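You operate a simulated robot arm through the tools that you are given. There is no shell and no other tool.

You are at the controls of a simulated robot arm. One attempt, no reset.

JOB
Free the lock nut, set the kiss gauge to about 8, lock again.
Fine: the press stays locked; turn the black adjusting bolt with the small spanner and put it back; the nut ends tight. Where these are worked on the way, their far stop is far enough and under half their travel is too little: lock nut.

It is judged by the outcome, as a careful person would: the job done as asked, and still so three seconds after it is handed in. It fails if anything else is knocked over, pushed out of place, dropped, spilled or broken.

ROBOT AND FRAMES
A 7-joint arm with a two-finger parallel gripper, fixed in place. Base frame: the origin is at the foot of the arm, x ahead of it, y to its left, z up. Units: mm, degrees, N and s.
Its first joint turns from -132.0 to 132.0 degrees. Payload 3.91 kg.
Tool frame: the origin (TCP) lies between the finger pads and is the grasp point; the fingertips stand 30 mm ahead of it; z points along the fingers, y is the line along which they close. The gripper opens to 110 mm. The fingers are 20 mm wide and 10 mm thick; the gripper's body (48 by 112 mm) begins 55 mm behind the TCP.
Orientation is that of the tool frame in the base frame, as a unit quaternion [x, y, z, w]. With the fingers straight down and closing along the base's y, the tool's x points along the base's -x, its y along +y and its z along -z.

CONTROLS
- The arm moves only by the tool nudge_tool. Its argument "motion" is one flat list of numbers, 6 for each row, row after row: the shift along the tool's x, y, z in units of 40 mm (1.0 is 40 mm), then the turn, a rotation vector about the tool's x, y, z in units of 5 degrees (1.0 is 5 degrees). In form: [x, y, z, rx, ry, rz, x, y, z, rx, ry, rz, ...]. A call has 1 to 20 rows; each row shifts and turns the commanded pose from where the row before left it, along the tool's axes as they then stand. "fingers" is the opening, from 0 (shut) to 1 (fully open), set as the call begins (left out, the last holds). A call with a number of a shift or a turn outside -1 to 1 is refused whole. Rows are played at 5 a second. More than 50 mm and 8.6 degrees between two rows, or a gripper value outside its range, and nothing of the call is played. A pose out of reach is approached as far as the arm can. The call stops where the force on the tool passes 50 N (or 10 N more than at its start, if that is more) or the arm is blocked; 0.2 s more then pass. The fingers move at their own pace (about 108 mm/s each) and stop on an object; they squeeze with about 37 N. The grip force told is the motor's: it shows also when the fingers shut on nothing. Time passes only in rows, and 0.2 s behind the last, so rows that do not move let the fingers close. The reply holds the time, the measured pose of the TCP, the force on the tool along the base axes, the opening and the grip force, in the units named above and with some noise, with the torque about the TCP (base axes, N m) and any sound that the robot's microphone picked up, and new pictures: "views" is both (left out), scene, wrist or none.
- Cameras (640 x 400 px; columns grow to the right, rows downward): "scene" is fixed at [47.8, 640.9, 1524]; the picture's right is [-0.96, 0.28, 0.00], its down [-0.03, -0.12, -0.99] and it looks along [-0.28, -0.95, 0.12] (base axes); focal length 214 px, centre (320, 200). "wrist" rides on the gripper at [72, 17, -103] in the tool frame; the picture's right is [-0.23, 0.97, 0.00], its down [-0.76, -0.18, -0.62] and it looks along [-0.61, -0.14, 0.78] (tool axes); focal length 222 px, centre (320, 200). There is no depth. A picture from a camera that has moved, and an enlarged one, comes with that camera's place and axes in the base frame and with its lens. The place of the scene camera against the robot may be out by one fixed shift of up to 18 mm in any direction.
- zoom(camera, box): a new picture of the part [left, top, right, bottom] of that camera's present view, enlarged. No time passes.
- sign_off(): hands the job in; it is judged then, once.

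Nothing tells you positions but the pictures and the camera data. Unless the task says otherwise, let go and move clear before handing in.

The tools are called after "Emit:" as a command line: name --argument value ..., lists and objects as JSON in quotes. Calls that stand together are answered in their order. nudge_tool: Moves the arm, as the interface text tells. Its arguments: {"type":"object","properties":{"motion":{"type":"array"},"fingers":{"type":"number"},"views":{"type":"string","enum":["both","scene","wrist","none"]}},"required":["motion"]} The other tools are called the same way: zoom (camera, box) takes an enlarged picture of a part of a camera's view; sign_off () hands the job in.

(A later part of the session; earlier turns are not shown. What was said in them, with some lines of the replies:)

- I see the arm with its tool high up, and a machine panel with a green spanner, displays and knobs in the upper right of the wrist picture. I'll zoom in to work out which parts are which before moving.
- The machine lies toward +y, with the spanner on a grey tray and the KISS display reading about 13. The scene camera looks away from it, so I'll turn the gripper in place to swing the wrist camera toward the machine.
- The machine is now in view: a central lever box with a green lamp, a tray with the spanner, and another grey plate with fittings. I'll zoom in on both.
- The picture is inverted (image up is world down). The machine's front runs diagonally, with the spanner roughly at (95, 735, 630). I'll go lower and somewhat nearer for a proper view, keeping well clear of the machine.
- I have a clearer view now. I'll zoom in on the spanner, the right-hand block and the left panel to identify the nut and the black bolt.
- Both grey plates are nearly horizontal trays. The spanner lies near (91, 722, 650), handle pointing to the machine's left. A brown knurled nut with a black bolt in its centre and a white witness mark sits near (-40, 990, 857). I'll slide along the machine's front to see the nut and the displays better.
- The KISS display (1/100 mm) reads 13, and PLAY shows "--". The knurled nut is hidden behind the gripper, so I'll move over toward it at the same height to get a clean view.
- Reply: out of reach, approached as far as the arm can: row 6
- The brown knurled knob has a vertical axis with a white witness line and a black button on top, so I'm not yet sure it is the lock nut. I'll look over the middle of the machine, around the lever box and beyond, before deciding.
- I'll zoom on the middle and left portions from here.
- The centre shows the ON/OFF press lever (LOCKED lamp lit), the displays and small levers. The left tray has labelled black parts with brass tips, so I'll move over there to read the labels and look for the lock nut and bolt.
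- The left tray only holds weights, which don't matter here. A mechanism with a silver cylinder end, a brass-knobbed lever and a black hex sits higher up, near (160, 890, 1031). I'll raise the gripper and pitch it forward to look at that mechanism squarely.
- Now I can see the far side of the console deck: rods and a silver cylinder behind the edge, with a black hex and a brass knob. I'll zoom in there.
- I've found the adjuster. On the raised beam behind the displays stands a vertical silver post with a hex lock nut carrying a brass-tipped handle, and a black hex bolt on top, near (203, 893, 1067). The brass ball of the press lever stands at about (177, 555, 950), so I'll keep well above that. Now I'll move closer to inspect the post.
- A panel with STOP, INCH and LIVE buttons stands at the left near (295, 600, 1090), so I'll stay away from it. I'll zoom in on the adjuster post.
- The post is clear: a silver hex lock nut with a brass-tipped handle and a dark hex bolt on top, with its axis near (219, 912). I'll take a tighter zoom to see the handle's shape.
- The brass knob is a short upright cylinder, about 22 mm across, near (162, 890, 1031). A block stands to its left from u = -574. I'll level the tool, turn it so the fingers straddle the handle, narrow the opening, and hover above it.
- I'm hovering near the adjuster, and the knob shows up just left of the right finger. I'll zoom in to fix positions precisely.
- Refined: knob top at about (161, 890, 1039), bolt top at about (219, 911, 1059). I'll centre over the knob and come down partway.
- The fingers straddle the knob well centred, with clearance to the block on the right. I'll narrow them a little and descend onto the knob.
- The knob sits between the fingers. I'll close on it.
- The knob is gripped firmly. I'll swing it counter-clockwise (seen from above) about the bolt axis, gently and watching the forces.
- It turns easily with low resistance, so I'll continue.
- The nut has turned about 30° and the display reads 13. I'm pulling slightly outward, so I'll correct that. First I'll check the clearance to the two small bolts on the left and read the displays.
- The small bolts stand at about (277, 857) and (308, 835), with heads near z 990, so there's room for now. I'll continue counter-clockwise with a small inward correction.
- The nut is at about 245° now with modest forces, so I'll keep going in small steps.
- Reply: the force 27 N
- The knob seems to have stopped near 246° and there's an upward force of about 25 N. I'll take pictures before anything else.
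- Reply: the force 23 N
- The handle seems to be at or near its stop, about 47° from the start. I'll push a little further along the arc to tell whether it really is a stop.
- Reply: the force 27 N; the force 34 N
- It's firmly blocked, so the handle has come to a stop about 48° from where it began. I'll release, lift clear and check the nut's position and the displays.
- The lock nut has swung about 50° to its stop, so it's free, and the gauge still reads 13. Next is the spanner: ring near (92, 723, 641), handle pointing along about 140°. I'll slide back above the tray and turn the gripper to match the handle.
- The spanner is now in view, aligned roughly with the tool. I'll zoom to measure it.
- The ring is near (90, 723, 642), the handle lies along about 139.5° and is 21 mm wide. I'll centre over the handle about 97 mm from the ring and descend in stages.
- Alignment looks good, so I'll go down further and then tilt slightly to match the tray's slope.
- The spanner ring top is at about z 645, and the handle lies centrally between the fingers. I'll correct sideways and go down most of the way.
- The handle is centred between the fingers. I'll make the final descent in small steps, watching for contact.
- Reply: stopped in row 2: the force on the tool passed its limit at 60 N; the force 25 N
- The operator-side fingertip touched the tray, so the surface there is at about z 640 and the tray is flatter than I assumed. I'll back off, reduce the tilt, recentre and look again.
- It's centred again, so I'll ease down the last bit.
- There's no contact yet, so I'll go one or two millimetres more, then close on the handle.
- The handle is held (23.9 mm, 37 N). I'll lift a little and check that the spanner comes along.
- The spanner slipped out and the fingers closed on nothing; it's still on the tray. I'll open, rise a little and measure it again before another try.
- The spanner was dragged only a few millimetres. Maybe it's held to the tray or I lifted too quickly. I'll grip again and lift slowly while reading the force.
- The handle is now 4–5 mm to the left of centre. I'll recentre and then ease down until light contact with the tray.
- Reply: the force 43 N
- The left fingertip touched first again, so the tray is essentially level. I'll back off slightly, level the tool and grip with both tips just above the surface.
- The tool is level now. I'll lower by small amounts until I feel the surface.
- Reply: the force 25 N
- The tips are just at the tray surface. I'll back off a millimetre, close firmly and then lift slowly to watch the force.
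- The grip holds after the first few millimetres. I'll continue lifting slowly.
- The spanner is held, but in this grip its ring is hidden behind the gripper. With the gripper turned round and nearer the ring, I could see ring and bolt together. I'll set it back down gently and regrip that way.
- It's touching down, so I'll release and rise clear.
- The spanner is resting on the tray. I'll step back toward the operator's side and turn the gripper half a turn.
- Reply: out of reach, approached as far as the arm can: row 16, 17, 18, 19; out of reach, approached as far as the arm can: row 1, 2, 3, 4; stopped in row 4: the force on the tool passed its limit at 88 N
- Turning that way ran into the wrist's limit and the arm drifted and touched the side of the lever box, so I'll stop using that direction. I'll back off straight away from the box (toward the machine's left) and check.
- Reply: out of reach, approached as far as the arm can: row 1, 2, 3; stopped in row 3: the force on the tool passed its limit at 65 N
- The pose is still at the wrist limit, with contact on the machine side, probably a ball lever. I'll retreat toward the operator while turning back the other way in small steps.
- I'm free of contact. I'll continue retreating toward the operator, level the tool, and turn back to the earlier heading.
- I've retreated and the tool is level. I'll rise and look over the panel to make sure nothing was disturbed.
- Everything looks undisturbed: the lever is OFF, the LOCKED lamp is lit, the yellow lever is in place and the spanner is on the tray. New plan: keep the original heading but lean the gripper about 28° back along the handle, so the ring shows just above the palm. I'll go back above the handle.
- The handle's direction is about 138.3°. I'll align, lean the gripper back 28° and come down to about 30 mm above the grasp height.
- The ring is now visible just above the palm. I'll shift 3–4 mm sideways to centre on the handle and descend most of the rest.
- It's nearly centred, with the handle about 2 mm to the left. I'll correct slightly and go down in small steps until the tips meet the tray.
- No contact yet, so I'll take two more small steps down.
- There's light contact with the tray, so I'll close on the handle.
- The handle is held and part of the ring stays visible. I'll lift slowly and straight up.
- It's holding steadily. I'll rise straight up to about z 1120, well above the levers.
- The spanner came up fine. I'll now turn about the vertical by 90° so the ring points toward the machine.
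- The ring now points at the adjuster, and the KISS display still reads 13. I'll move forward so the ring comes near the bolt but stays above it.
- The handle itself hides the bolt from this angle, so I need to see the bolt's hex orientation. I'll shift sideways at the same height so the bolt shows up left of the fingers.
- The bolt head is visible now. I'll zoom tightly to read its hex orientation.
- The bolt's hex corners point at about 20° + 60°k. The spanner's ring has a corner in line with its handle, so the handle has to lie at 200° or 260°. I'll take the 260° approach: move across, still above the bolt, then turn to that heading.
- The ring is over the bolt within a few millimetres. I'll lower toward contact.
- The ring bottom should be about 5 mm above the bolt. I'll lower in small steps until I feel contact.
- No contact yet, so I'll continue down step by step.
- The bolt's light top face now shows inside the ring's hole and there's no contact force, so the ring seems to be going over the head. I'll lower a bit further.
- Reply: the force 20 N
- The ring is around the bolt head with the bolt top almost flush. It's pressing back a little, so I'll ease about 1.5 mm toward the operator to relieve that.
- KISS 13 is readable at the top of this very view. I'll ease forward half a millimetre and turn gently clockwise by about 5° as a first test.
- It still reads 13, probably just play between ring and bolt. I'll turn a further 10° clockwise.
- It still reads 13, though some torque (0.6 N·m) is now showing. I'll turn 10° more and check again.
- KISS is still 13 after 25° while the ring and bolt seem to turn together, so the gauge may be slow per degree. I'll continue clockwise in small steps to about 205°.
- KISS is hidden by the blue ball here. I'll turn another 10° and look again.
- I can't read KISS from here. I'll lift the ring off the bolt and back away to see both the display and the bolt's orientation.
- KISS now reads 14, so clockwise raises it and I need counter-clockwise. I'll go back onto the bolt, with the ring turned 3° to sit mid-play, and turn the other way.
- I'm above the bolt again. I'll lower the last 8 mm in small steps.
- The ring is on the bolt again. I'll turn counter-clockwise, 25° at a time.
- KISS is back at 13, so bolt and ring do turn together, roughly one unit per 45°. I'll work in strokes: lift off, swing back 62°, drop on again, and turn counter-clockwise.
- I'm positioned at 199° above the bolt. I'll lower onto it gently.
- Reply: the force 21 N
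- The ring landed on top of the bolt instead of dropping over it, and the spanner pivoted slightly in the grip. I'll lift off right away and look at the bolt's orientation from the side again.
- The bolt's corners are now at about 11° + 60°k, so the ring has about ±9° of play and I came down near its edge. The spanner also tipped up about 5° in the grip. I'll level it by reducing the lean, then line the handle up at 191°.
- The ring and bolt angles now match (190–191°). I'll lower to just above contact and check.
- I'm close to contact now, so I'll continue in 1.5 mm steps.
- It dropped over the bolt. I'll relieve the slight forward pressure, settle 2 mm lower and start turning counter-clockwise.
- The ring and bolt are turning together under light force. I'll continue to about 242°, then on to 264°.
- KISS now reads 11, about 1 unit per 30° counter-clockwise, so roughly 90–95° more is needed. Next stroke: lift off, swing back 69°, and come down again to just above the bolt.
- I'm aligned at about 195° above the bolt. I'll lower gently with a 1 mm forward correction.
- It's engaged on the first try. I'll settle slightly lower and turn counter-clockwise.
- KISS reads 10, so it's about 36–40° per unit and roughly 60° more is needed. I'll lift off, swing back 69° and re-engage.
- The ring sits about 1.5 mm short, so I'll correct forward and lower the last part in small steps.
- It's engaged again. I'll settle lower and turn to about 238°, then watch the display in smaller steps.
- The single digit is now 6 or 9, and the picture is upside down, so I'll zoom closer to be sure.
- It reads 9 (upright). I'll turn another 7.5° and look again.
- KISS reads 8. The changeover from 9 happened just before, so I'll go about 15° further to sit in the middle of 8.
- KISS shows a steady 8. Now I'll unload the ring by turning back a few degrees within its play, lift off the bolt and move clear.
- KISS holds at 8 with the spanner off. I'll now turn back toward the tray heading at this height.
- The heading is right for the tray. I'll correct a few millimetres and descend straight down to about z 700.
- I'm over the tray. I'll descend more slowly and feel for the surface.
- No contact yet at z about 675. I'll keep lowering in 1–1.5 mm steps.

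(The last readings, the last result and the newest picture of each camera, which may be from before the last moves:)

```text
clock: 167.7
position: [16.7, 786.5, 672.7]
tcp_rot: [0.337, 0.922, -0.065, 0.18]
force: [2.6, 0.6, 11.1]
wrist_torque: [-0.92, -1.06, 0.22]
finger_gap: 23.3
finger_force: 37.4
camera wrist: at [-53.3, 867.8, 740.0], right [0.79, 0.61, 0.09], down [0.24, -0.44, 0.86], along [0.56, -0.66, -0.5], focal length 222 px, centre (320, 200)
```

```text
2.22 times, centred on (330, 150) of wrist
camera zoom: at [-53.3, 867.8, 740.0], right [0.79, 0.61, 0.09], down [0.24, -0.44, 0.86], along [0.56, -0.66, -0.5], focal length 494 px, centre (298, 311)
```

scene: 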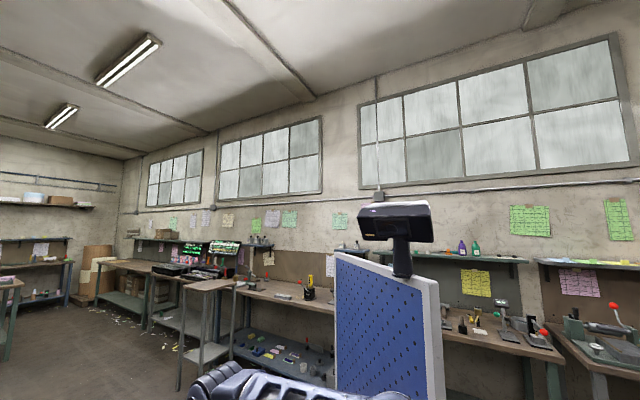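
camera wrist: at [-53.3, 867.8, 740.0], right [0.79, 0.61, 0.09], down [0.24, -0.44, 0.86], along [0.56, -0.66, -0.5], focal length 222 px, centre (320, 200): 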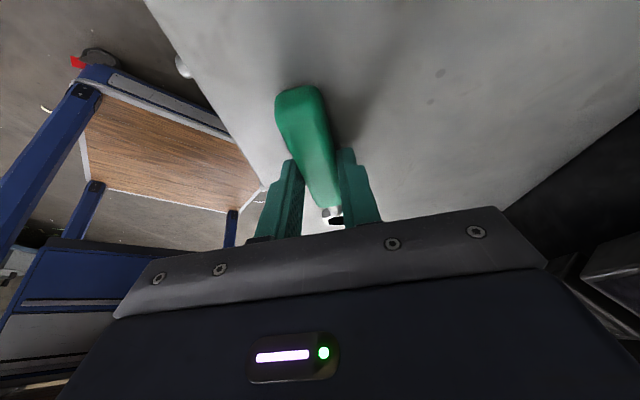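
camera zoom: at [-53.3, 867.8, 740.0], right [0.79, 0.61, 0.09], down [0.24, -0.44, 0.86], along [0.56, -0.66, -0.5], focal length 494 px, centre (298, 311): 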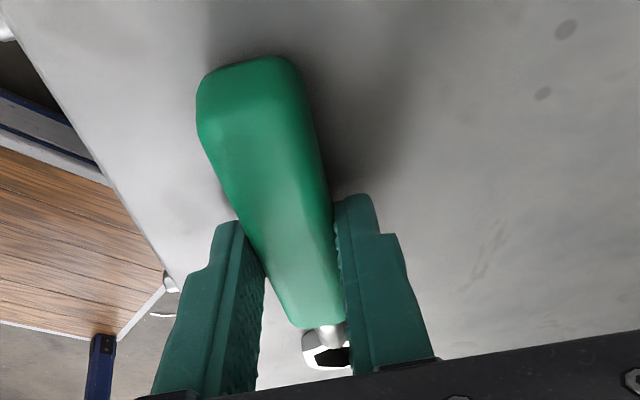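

The ring's tip is touching first, so the handle is a millimetre or two high. I'll ease down a little more so it lies flat, then release.

Emit:
nudge_tool --motion '[0.0094, 0, 0.0232, 0, 0, 0]' --views "none"

Emit:
nudge_tool --motion '[0.0094, 0, 0.0232, 0, 0, 0]' --views "none"

```text
clock: 168.1
position: [16.6, 787.4, 672.5]
tcp_rot: [0.338, 0.922, -0.065, 0.18]
force: [5.5, -3.9, 21.2]
wrist_torque: [-0.37, -0.32, 0.05]
finger_gap: 23.4
finger_force: 36.9
```

```text
clock: 168.5
position: [16.5, 785.8, 673.0]
tcp_rot: [0.337, 0.922, -0.065, 0.18]
force: [5.1, -11.9, 41.3]
wrist_torque: [-0.73, -0.46, -0.08]
finger_gap: 23.5
finger_force: 36.9
```

The fingertips are on the tray now. I'll back off a millimetre and open the fingers.

Emit:
nudge_tool --motion '[-0.0141, 0, -0.0347, 0, 0, 0]' --views "none"

Emit:
nudge_tool --motion '[0, 0, 0, 0, 0, 0, 0, 0, 0, 0, 0, 0, 0, 0, 0, 0, 0, 0]' --fingers 0.42 --views "wrist"

Emit:
zoom --camera "wrist" --box '[230, 60, 430, 240]'

```text
clock: 168.9
position: [16.6, 787.1, 672.8]
tcp_rot: [0.338, 0.921, -0.065, 0.18]
force: [4.5, -1.8, 32.5]
wrist_torque: [-0.16, -0.25, -0.01]
finger_gap: 23.3
finger_force: 37.0
```

```text
clock: 169.7
position: [16.8, 788.1, 670.6]
tcp_rot: [0.336, 0.922, -0.065, 0.181]
force: [6.5, 14.6, 17.5]
wrist_torque: [0.14, -0.02, -0.09]
finger_gap: 38.8
finger_force: 0.1
camera wrist: at [-53.1, 867.9, 738.9], right [0.79, 0.61, 0.09], down [0.24, -0.44, 0.86], along [0.56, -0.66, -0.5], focal length 222 px, centre (320, 200)
```

wrist: 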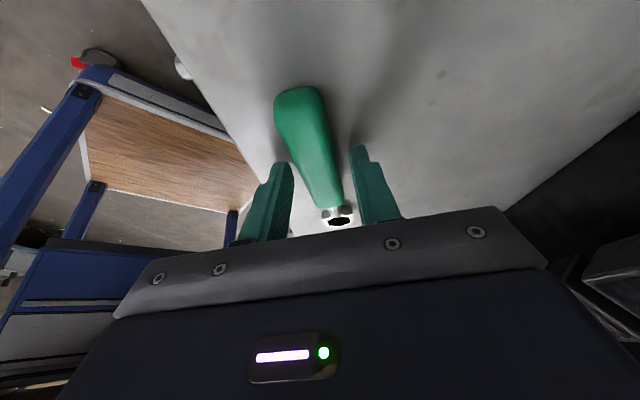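

```text
2.22 times, centred on (330, 150) of wrist
camera zoom: at [-53.1, 867.9, 738.9], right [0.79, 0.61, 0.09], down [0.24, -0.44, 0.86], along [0.56, -0.66, -0.5], focal length 494 px, centre (298, 311)
```

zoom: 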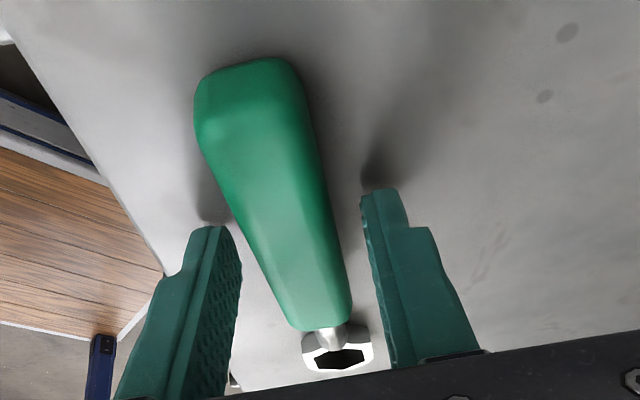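

Released, and the spanner is lying on the tray. I'll rise slowly and check where it lies.

Emit:
nudge_tool --motion '[-0.03, 0, -0.074, 0, 0, 0, -0.075, 0, -0.185, 0, 0, 0, -0.15, 0, -0.37, 0, 0, 0, -0.3, 0, -0.74, 0, 0, 0, -0.3, 0, -0.74, 0, 0, 0, -0.3, 0, -0.74, 0, 0, 0]' --views "none"

Emit:
nudge_tool --motion '[0, 0, 0, 0, 0.9, 0, 0, 0, 0, 0, 0.9, 0, 0, 0, 0, 0, 0.9, 0, 0, 0, 0, 0, 0.9, 0, 0, 0, 0, 0, 0.81, 0]' --views "wrist"

Emit:
zoom --camera "wrist" --box '[230, 20, 430, 220]'

```text
clock: 171.1
position: [14.9, 786.2, 793.9]
tcp_rot: [0.337, 0.921, -0.066, 0.181]
force: [0.3, 0.2, -0.1]
wrist_torque: [0.03, 0.01, 0.01]
finger_gap: 46.1
finger_force: 0.0
```

```text
clock: 172.3
position: [14.8, 786.5, 794.0]
tcp_rot: [0.343, 0.939, 0.0, 0.001]
force: [-1.0, -0.8, 1.1]
wrist_torque: [0.0, 0.0, -0.01]
finger_gap: 46.3
finger_force: 0.0
camera wrist: at [-29.3, 846.4, 896.5], right [0.8, 0.6, 0.0], down [0.47, -0.63, 0.62], along [0.37, -0.5, -0.78], focal length 222 px, centre (320, 200)
```

wrist: 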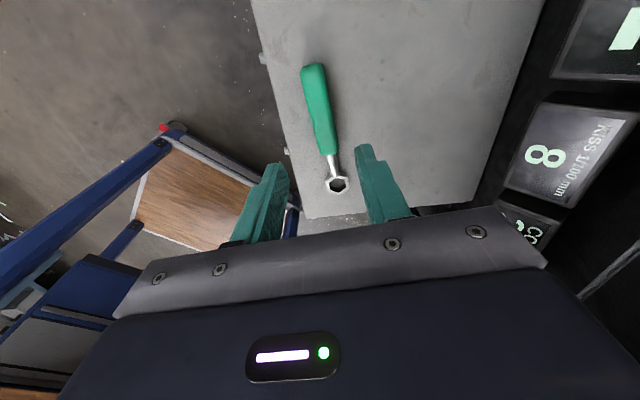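

```text
2.00 times, centred on (330, 120) of wrist
camera zoom: at [-29.3, 846.4, 896.5], right [0.8, 0.6, 0.0], down [0.47, -0.63, 0.62], along [0.37, -0.5, -0.78], focal length 444 px, centre (300, 360)
```

zoom: 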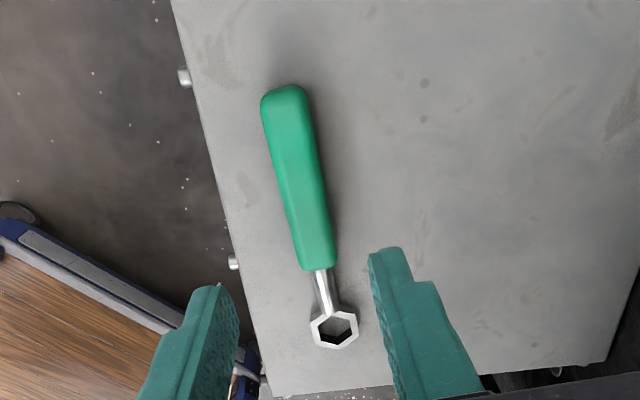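

The spanner is back in its original spot (ring at about (91, 723)) and KISS reads 8. Now I'll go up and over to the lock-nut handle to tighten it.

Emit:
nudge_tool --motion '[0, 0, -0.92, 0, 0, 0, 0, 0, -0.92, 0, 0, 0, 0, 0, -0.92, 0, 0, 0, 0, 0, -0.92, 0, 0, 0, 0, 0, -0.92, 0, 0, 0, 0, 0, -0.92, 0, 0, 0, 0, 0, -0.92, 0, 0, 0, 0, 0, -0.92, 0, 0, 0, 0, 0, -0.92, 0, 0, 0, 0, 0, 0, 0, 0, -1, 0, 0, 0, 0, 0, -1, 0, 0, 0, 0, 0, -1, 0, 0, 0, 0, 0, -1, 0, 0, 0, 0, 0, -1, 0, 0, 0, 0, 0, -1, 0, 0, 0, 0, 0, -1, 0, 0, 0, 0, 0, -1, 0, 0, 0, 0, 0, -1, 0, 0, 0, 0, 0, -1, 0, 0, 0, 0, 0, -1]' --views "none"

Emit:
nudge_tool --motion '[0, 0, 0, 0, 0, -1, 0, 0, 0, 0, 0, -1, 0, 0, 0, 0, 0, -1, 0, 0, 0, 0, 0, -1, 0, 0, 0, 0, 0, -1, 0, 0, 0, 0, 0, -1, 0, 0, 0, 0, 0, -1, 0, 0, 0, 0, 0, -1, 0, 0, 0, 0, 0, -1, 0, 0, 0, 0, 0, -1, 0, 0, 0, 0, 0, -0.85]' --views "wrist"

```text
clock: 176.5
position: [15.2, 787.6, 1126.2]
tcp_rot: [-0.129, 0.992, -0.001, 0.001]
force: [-0.2, 0.1, 0.9]
wrist_torque: [-0.01, -0.03, -0.04]
finger_gap: 46.1
finger_force: 0.0
```

```text
clock: 178.9
position: [15.4, 788.3, 1125.5]
tcp_rot: [-0.567, 0.824, -0.001, 0.0]
force: [0.1, 0.5, 0.0]
wrist_torque: [-0.01, 0.02, 0.01]
finger_gap: 46.2
finger_force: 0.0
camera wrist: at [-25.9, 725.3, 1227.2], right [-0.83, 0.56, 0.0], down [0.44, 0.65, 0.62], along [0.35, 0.52, -0.78], focal length 222 px, centre (320, 200)
```

wrist: 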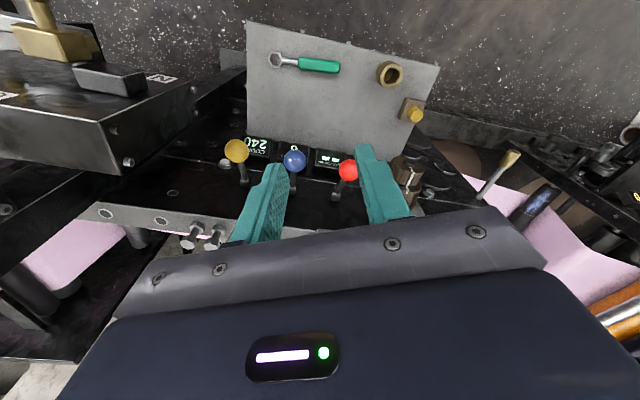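

The heading is 249°. I'll slide over to above the knob.

Emit:
nudge_tool --motion '[-0.625, -0.733, 0.03, 0, 0, 0, -0.625, -0.733, 0.03, 0, 0, 0, -0.625, -0.733, 0.03, 0, 0, 0, -0.625, -0.733, 0.03, 0, 0, 0, -0.6, -0.71, 0.03, 0, 0, 0]' --views "wrist"

Emit:
zoom --camera "wrist" --box '[230, 90, 430, 240]'

```text
clock: 180.1
position: [195.2, 849.9, 1118.7]
tcp_rot: [-0.567, 0.824, -0.001, 0.0]
force: [-0.3, 0.5, 0.6]
wrist_torque: [0.04, -0.05, -0.03]
finger_gap: 46.3
finger_force: 0.1
camera wrist: at [153.9, 787.8, 1221.4], right [-0.83, 0.56, 0.0], down [0.44, 0.65, 0.62], along [0.35, 0.52, -0.78], focal length 222 px, centre (320, 200)
```

wrist: 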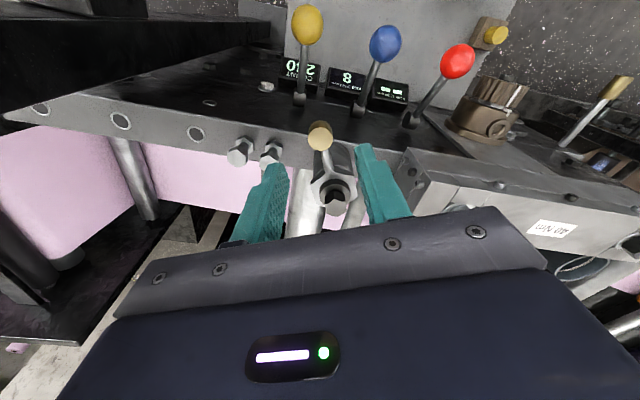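

```text
2.67 times, centred on (330, 165) of wrist
camera zoom: at [153.9, 787.8, 1221.4], right [-0.83, 0.56, 0.0], down [0.44, 0.65, 0.62], along [0.35, 0.52, -0.78], focal length 592 px, centre (293, 293)
```

zoom: 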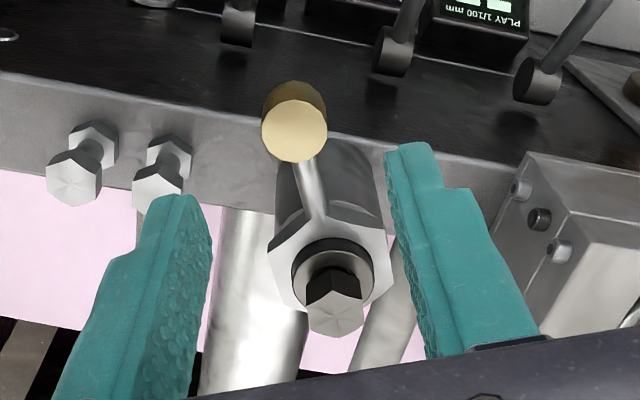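

The knob is at about (197.5, 853). I'll centre on it and descend.

Emit:
nudge_tool --motion '[-0.0975, -0.024, 0.3, 0, 0, 0, 0, 0, 0.7, 0, 0, 0, 0, 0, 0.7, 0, 0, 0, 0, 0, 0.44, 0, 0, 0]' --fingers 0.42 --views "wrist"

Emit:
zoom --camera "wrist" --box '[230, 90, 430, 240]'

```text
clock: 181.1
position: [197.0, 854.7, 1034.2]
tcp_rot: [-0.567, 0.824, 0.0, 0.0]
force: [0.6, 0.4, 0.6]
wrist_torque: [0.0, 0.02, -0.04]
finger_gap: 46.5
finger_force: 0.0
camera wrist: at [155.2, 791.8, 1136.1], right [-0.83, 0.56, 0.0], down [0.44, 0.65, 0.62], along [0.35, 0.52, -0.78], focal length 222 px, centre (320, 200)
```

wrist: 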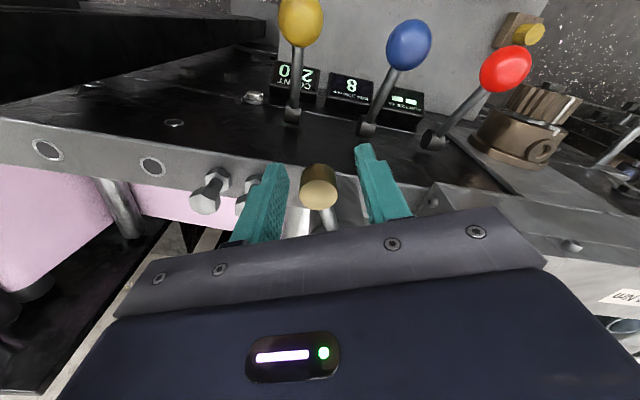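

```text
2.67 times, centred on (330, 165) of wrist
camera zoom: at [155.2, 791.8, 1136.1], right [-0.83, 0.56, 0.0], down [0.44, 0.65, 0.62], along [0.35, 0.52, -0.78], focal length 592 px, centre (293, 293)
```

zoom: 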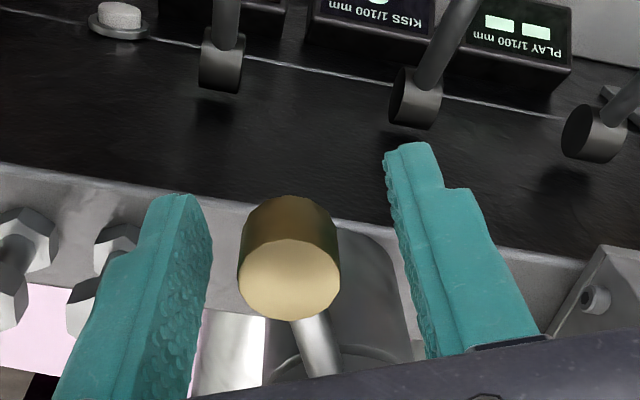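

The knob is between the fingers, so I'll close on it.

Emit:
nudge_tool --motion '[0, 0, 0, 0, 0, 0, 0, 0, 0, 0, 0, 0, 0, 0, 0, 0, 0, 0]' --fingers 0 --views "none"

```text
clock: 181.9
position: [195.8, 853.8, 1034.3]
tcp_rot: [-0.567, 0.824, -0.001, 0.0]
force: [-2.5, 5.7, -0.8]
wrist_torque: [0.52, -0.02, 0.23]
finger_gap: 21.4
finger_force: 45.2
```

Gripped. I'll turn the nut clockwise back toward tight, 20° at a time.

Emit:
nudge_tool --motion '[-0.006, 0.134, 0, 0, 0, 1, -0.006, 0.134, 0, 0, 0, 1, -0.006, 0.134, 0, 0, 0, 1, -0.006, 0.134, 0, 0, 0, 1]' --views "none"

Emit:
nudge_tool --motion '[-0.006, 0.134, 0, 0, 0, 1, -0.006, 0.134, 0, 0, 0, 1, -0.006, 0.134, 0, 0, 0, 1]' --views "wrist"

Emit:
zoom --camera "wrist" --box '[230, 20, 430, 240]'

```text
clock: 182.9
position: [177.7, 866.1, 1034.6]
tcp_rot: [-0.415, 0.91, -0.001, 0.0]
force: [-11.9, -18.4, -8.9]
wrist_torque: [-0.32, 0.26, -0.19]
finger_gap: 21.2
finger_force: 45.1
```

```text
clock: 183.7
position: [167.4, 878.6, 1034.3]
tcp_rot: [-0.292, 0.956, -0.001, 0.001]
force: [-10.2, -10.0, -14.6]
wrist_torque: [-0.23, 0.49, -0.14]
finger_gap: 21.2
finger_force: 44.8
camera wrist: at [98.1, 851.0, 1136.1], right [-0.36, 0.93, 0.0], down [0.73, 0.28, 0.62], along [0.58, 0.22, -0.78], focal length 222 px, centre (320, 200)
```

wrist: 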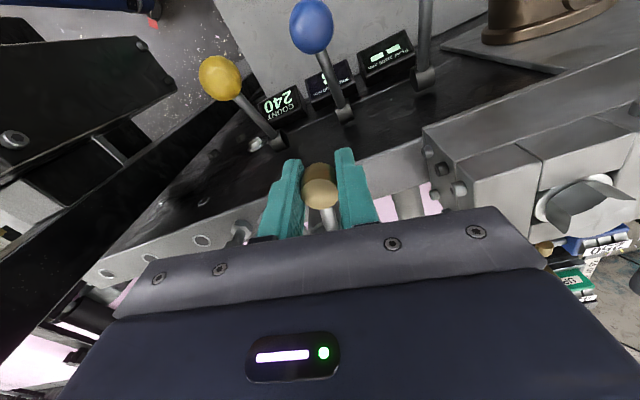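

```text
1.82 times, centred on (330, 130) of wrist
camera zoom: at [98.1, 851.0, 1136.1], right [-0.36, 0.93, 0.0], down [0.73, 0.28, 0.62], along [0.58, 0.22, -0.78], focal length 404 px, centre (302, 327)
```

zoom: 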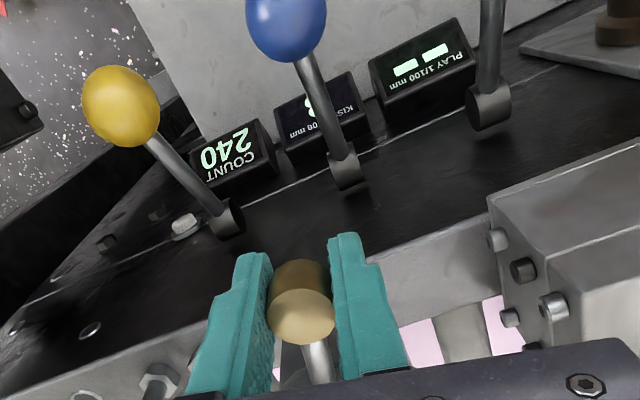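

The nut is at about 212°. It also moves down slightly as it tightens, so I'll follow it and continue toward the stop.

Emit:
nudge_tool --motion '[0.015, 0.134, 0.03, 0, 0, 1, 0.005, 0.134, 0.02, 0, 0, 1]' --views "none"

Emit:
nudge_tool --motion '[-0.003, 0.107, 0, 0, 0, 0.8]' --views "none"

Emit:
nudge_tool --motion '[-0.003, 0.08, 0, 0, 0, 0.6]' --views "none"

```text
clock: 184.3
position: [162.6, 886.6, 1032.7]
tcp_rot: [-0.208, 0.978, 0.001, 0.002]
force: [-5.7, 5.0, 3.4]
wrist_torque: [0.01, -0.25, 0.4]
finger_gap: 21.2
finger_force: 44.9
```

```text
clock: 184.7
position: [161.1, 890.5, 1033.9]
tcp_rot: [-0.173, 0.985, 0.002, 0.002]
force: [-2.3, 6.4, 11.2]
wrist_torque: [-0.02, 0.22, 0.43]
finger_gap: 21.4
finger_force: 44.9
```

```text
clock: 185.1
position: [161.0, 892.8, 1033.2]
tcp_rot: [-0.148, 0.989, 0.0, 0.002]
force: [2.8, -21.4, 21.9]
wrist_torque: [-0.23, -0.19, 0.42]
finger_gap: 21.3
finger_force: 45.5
```

Resistance is building as it reaches its original position (about 197°). I'll press a bit more to make it firmly tight.

Emit:
nudge_tool --motion '[0, 0.05, 0, 0, 0, 0.2]' --views "none"

Emit:
nudge_tool --motion '[0, 0.05, 0, 0, 0, 0]' --views "wrist"

Emit:
zoom --camera "wrist" --box '[230, 20, 430, 240]'

```text
clock: 185.5
position: [161.0, 892.4, 1035.2]
tcp_rot: [-0.14, 0.99, -0.003, 0.001]
force: [1.0, -36.9, 10.4]
wrist_torque: [-0.25, -0.24, 0.01]
finger_gap: 21.3
finger_force: 45.6
stopped in row 1: the force on the tool passed its limit at 54 N (the readings are from after the stop); the commanded pose is now the measured one
```

```text
clock: 185.9
position: [162.4, 891.6, 1033.4]
tcp_rot: [-0.139, 0.99, -0.005, 0.002]
force: [1.1, -34.4, 10.1]
wrist_torque: [-0.16, -0.1, 0.01]
finger_gap: 21.5
finger_force: 44.9
stopped in row 1: the force on the tool passed its limit at 55 N (the readings are from after the stop); the commanded pose is now the measured one
camera wrist: at [86.5, 888.8, 1135.7], right [-0.05, 1.0, -0.01], down [0.78, 0.05, 0.63], along [0.63, 0.02, -0.78], focal length 222 px, centre (320, 200)
```

wrist: 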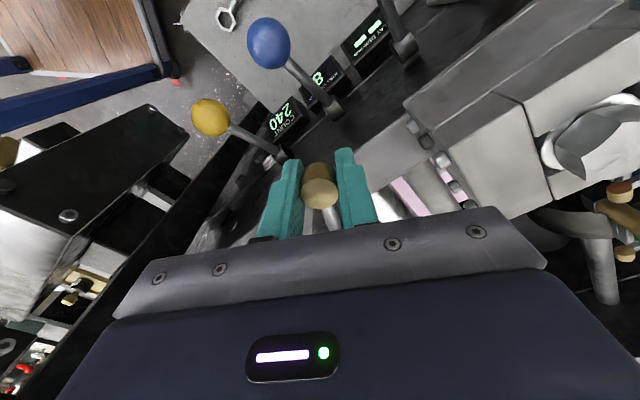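

```text
1.82 times, centred on (330, 130) of wrist
camera zoom: at [86.5, 888.8, 1135.7], right [-0.05, 1.0, -0.01], down [0.78, 0.05, 0.63], along [0.63, 0.02, -0.78], focal length 404 px, centre (302, 327)
```

zoom: 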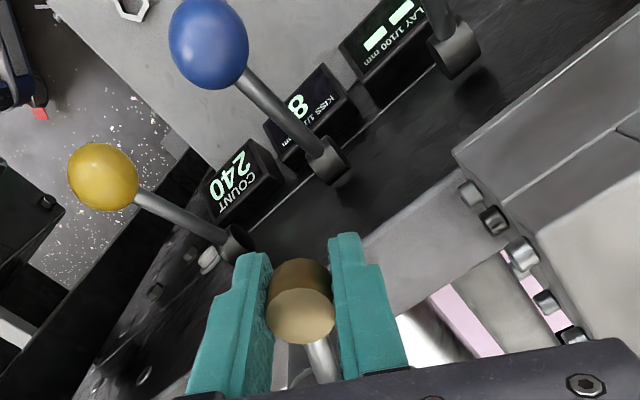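

The nut is hard against its tight stop (over 50 N at the handle), and KISS still reads 8. I'll open the fingers and lift straight up.

Emit:
nudge_tool --motion '[0, 0, 0, 0, 0, 0, 0, 0, 0, 0, 0, 0]' --fingers 0.4 --views "wrist"

Emit:
nudge_tool --motion '[0, 0, -0.3, 0, 0, 0, 0, 0, -0.7, 0, 0, 0, 0, 0, -0.9, 0, 0, 0, 0, 0, -0.5, 0, 0, 0]' --views "wrist"

Emit:
zoom --camera "wrist" --box '[230, 0, 430, 240]'

```text
clock: 186.5
position: [160.5, 895.0, 1032.9]
tcp_rot: [-0.14, 0.99, -0.004, 0.001]
force: [0.0, 0.4, 0.5]
wrist_torque: [0.03, -0.05, 0.03]
finger_gap: 44.1
finger_force: 0.1
camera wrist: at [86.3, 890.5, 1134.3], right [-0.05, 1.0, -0.01], down [0.78, 0.04, 0.63], along [0.63, 0.03, -0.78], focal length 222 px, centre (320, 200)
```

wrist: 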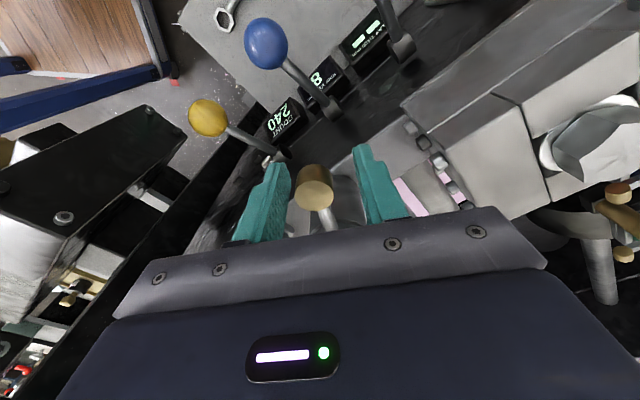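

```text
clock: 187.5
position: [160.6, 895.4, 1128.0]
tcp_rot: [-0.14, 0.99, -0.004, 0.001]
force: [-0.6, 0.1, -0.2]
wrist_torque: [-0.01, 0.0, -0.03]
finger_gap: 44.1
finger_force: 0.0
camera wrist: at [86.0, 891.5, 1230.8], right [-0.05, 1.0, -0.01], down [0.78, 0.04, 0.63], along [0.63, 0.03, -0.78], focal length 222 px, centre (320, 200)
```

wrist: 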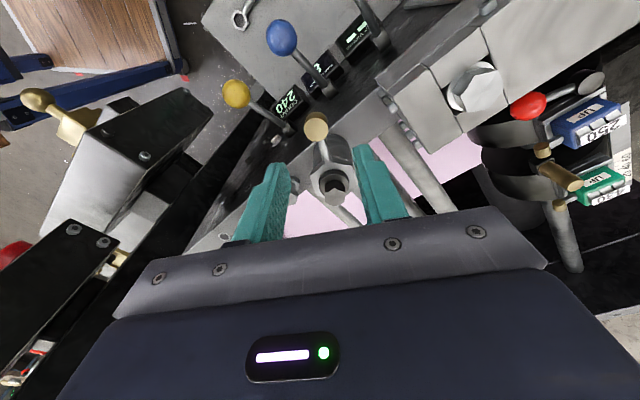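

```text
1.67 times, centred on (330, 120) of wrist
camera zoom: at [86.0, 891.5, 1230.8], right [-0.05, 1.0, -0.01], down [0.78, 0.04, 0.63], along [0.63, 0.03, -0.78], focal length 370 px, centre (303, 333)
```

zoom: 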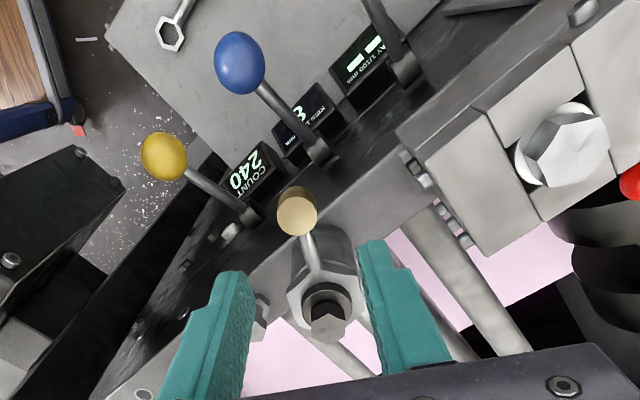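

The handle is back at its tight position (about 198°) and KISS shows 8. I'll move well clear of the machine and take a last overall look.

Emit:
nudge_tool --motion '[0.75, -0.8, 0, 0, 0, 0, 0.75, -0.8, 0, 0, 0, 0, 0.75, -0.8, 0, 0, 0, 0, 0.75, -0.8, 0, 0, 0, 0, 0.75, -0.8, 0, 0, 0, 0, 0, 0, -0.5, 0, 0, -1, 0, 0, -0.5, 0, 0, -1, 0, 0, -0.5, 0, 0, -1, 0, 0, -0.5, 0, 0, -1, 0, 0, -0.3, 0, 0, -1, 0, 0, 0, 0, 0, -0.8]' --fingers 0.5 --views "both"

Emit:
zoom --camera "wrist" --box '[220, 40, 480, 220]'

Emit:
zoom --camera "wrist" --box '[40, 60, 300, 240]'

```text
clock: 189.9
position: [61.5, 702.5, 1223.0]
tcp_rot: [-0.383, 0.924, -0.004, 0.0]
force: [0.4, 0.2, 0.2]
wrist_torque: [-0.03, -0.01, -0.03]
finger_gap: 55.0
finger_force: 0.0
camera wrist: at [-2.9, 661.8, 1324.1], right [-0.53, 0.85, -0.01], down [0.66, 0.42, 0.62], along [0.53, 0.32, -0.78], focal length 222 px, centre (320, 200)
```

scene: 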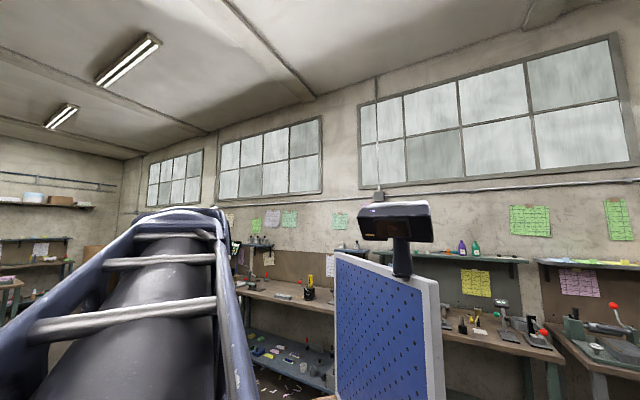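
wrist: 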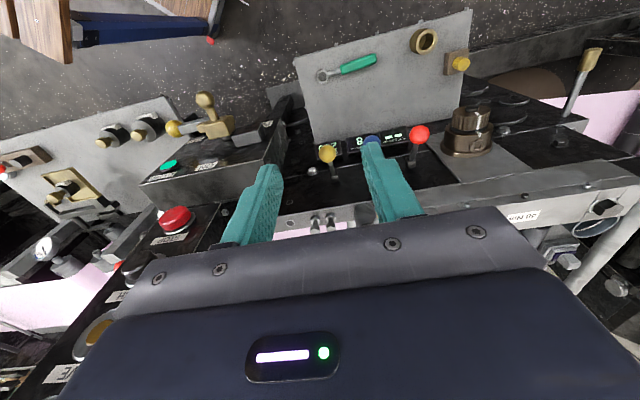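

```text
2.22 times, centred on (350, 130) of wrist
camera zoom: at [-2.9, 661.8, 1324.1], right [-0.53, 0.85, -0.01], down [0.66, 0.42, 0.62], along [0.53, 0.32, -0.78], focal length 494 px, centre (253, 356)
```

zoom: 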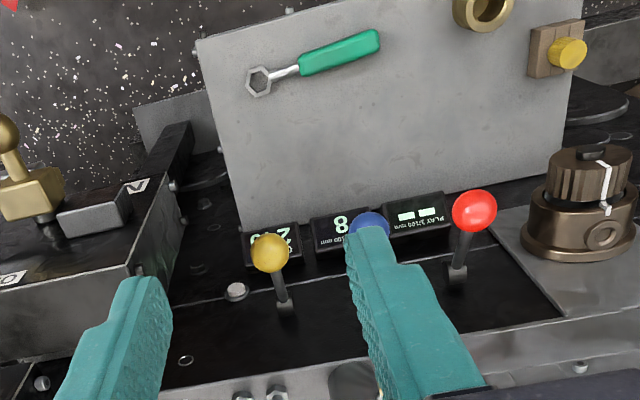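

```text
2.22 times, centred on (170, 150) of wrist
camera zoom: at [-2.9, 661.8, 1324.1], right [-0.53, 0.85, -0.01], down [0.66, 0.42, 0.62], along [0.53, 0.32, -0.78], focal length 494 px, centre (653, 311)
```

zoom: 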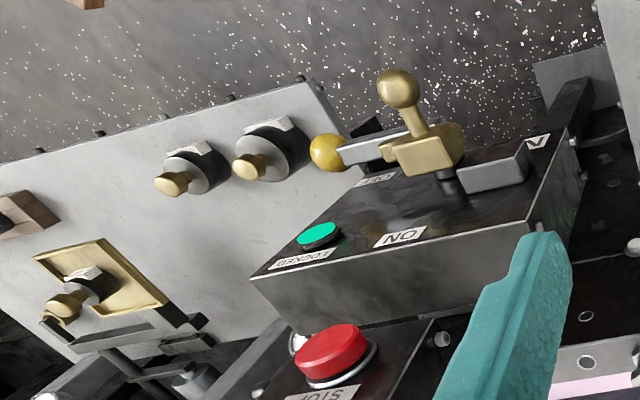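

KISS reads 8 and the lock nut is back against its tight stop. The spanner lies in its original place, the LOCKED lamp is lit with the press lever untouched, and the arm is clear. I'm handing the job in.

Emit:
sign_off

```text
The job is handed in.
```

The kiss gauge now reads 8, down from 13, and I've handed the job in. My last look before handing in showed:

- **Lock nut:** I freed it to its far stop, about 50° of travel. After the adjustment I tightened it back against its tight stop, with over 50 N at the handle.
- **Black adjusting bolt:** I turned it only with the small spanner. The gauge stayed at 8 after the spanner came off and after the nut was tightened.
- **Spanner:** It is back on the tray within a few millimetres of where it lay, pointing the same way.
- **Press:** It stayed locked, with the LOCKED lamp lit and the lever still at OFF.

Two things went wrong on the way:

- **First grip on the spanner:** It slipped and dragged the spanner a few millimetres across the tray. I put it back in its original spot at the end.
- **Contact with the machine:** While turning the gripper I hit the wrist's limit. The arm drifted and pressed against the machine near the lever box, reaching 88 N before it stopped. Afterwards the levers, lamp and spanner looked undisturbed.
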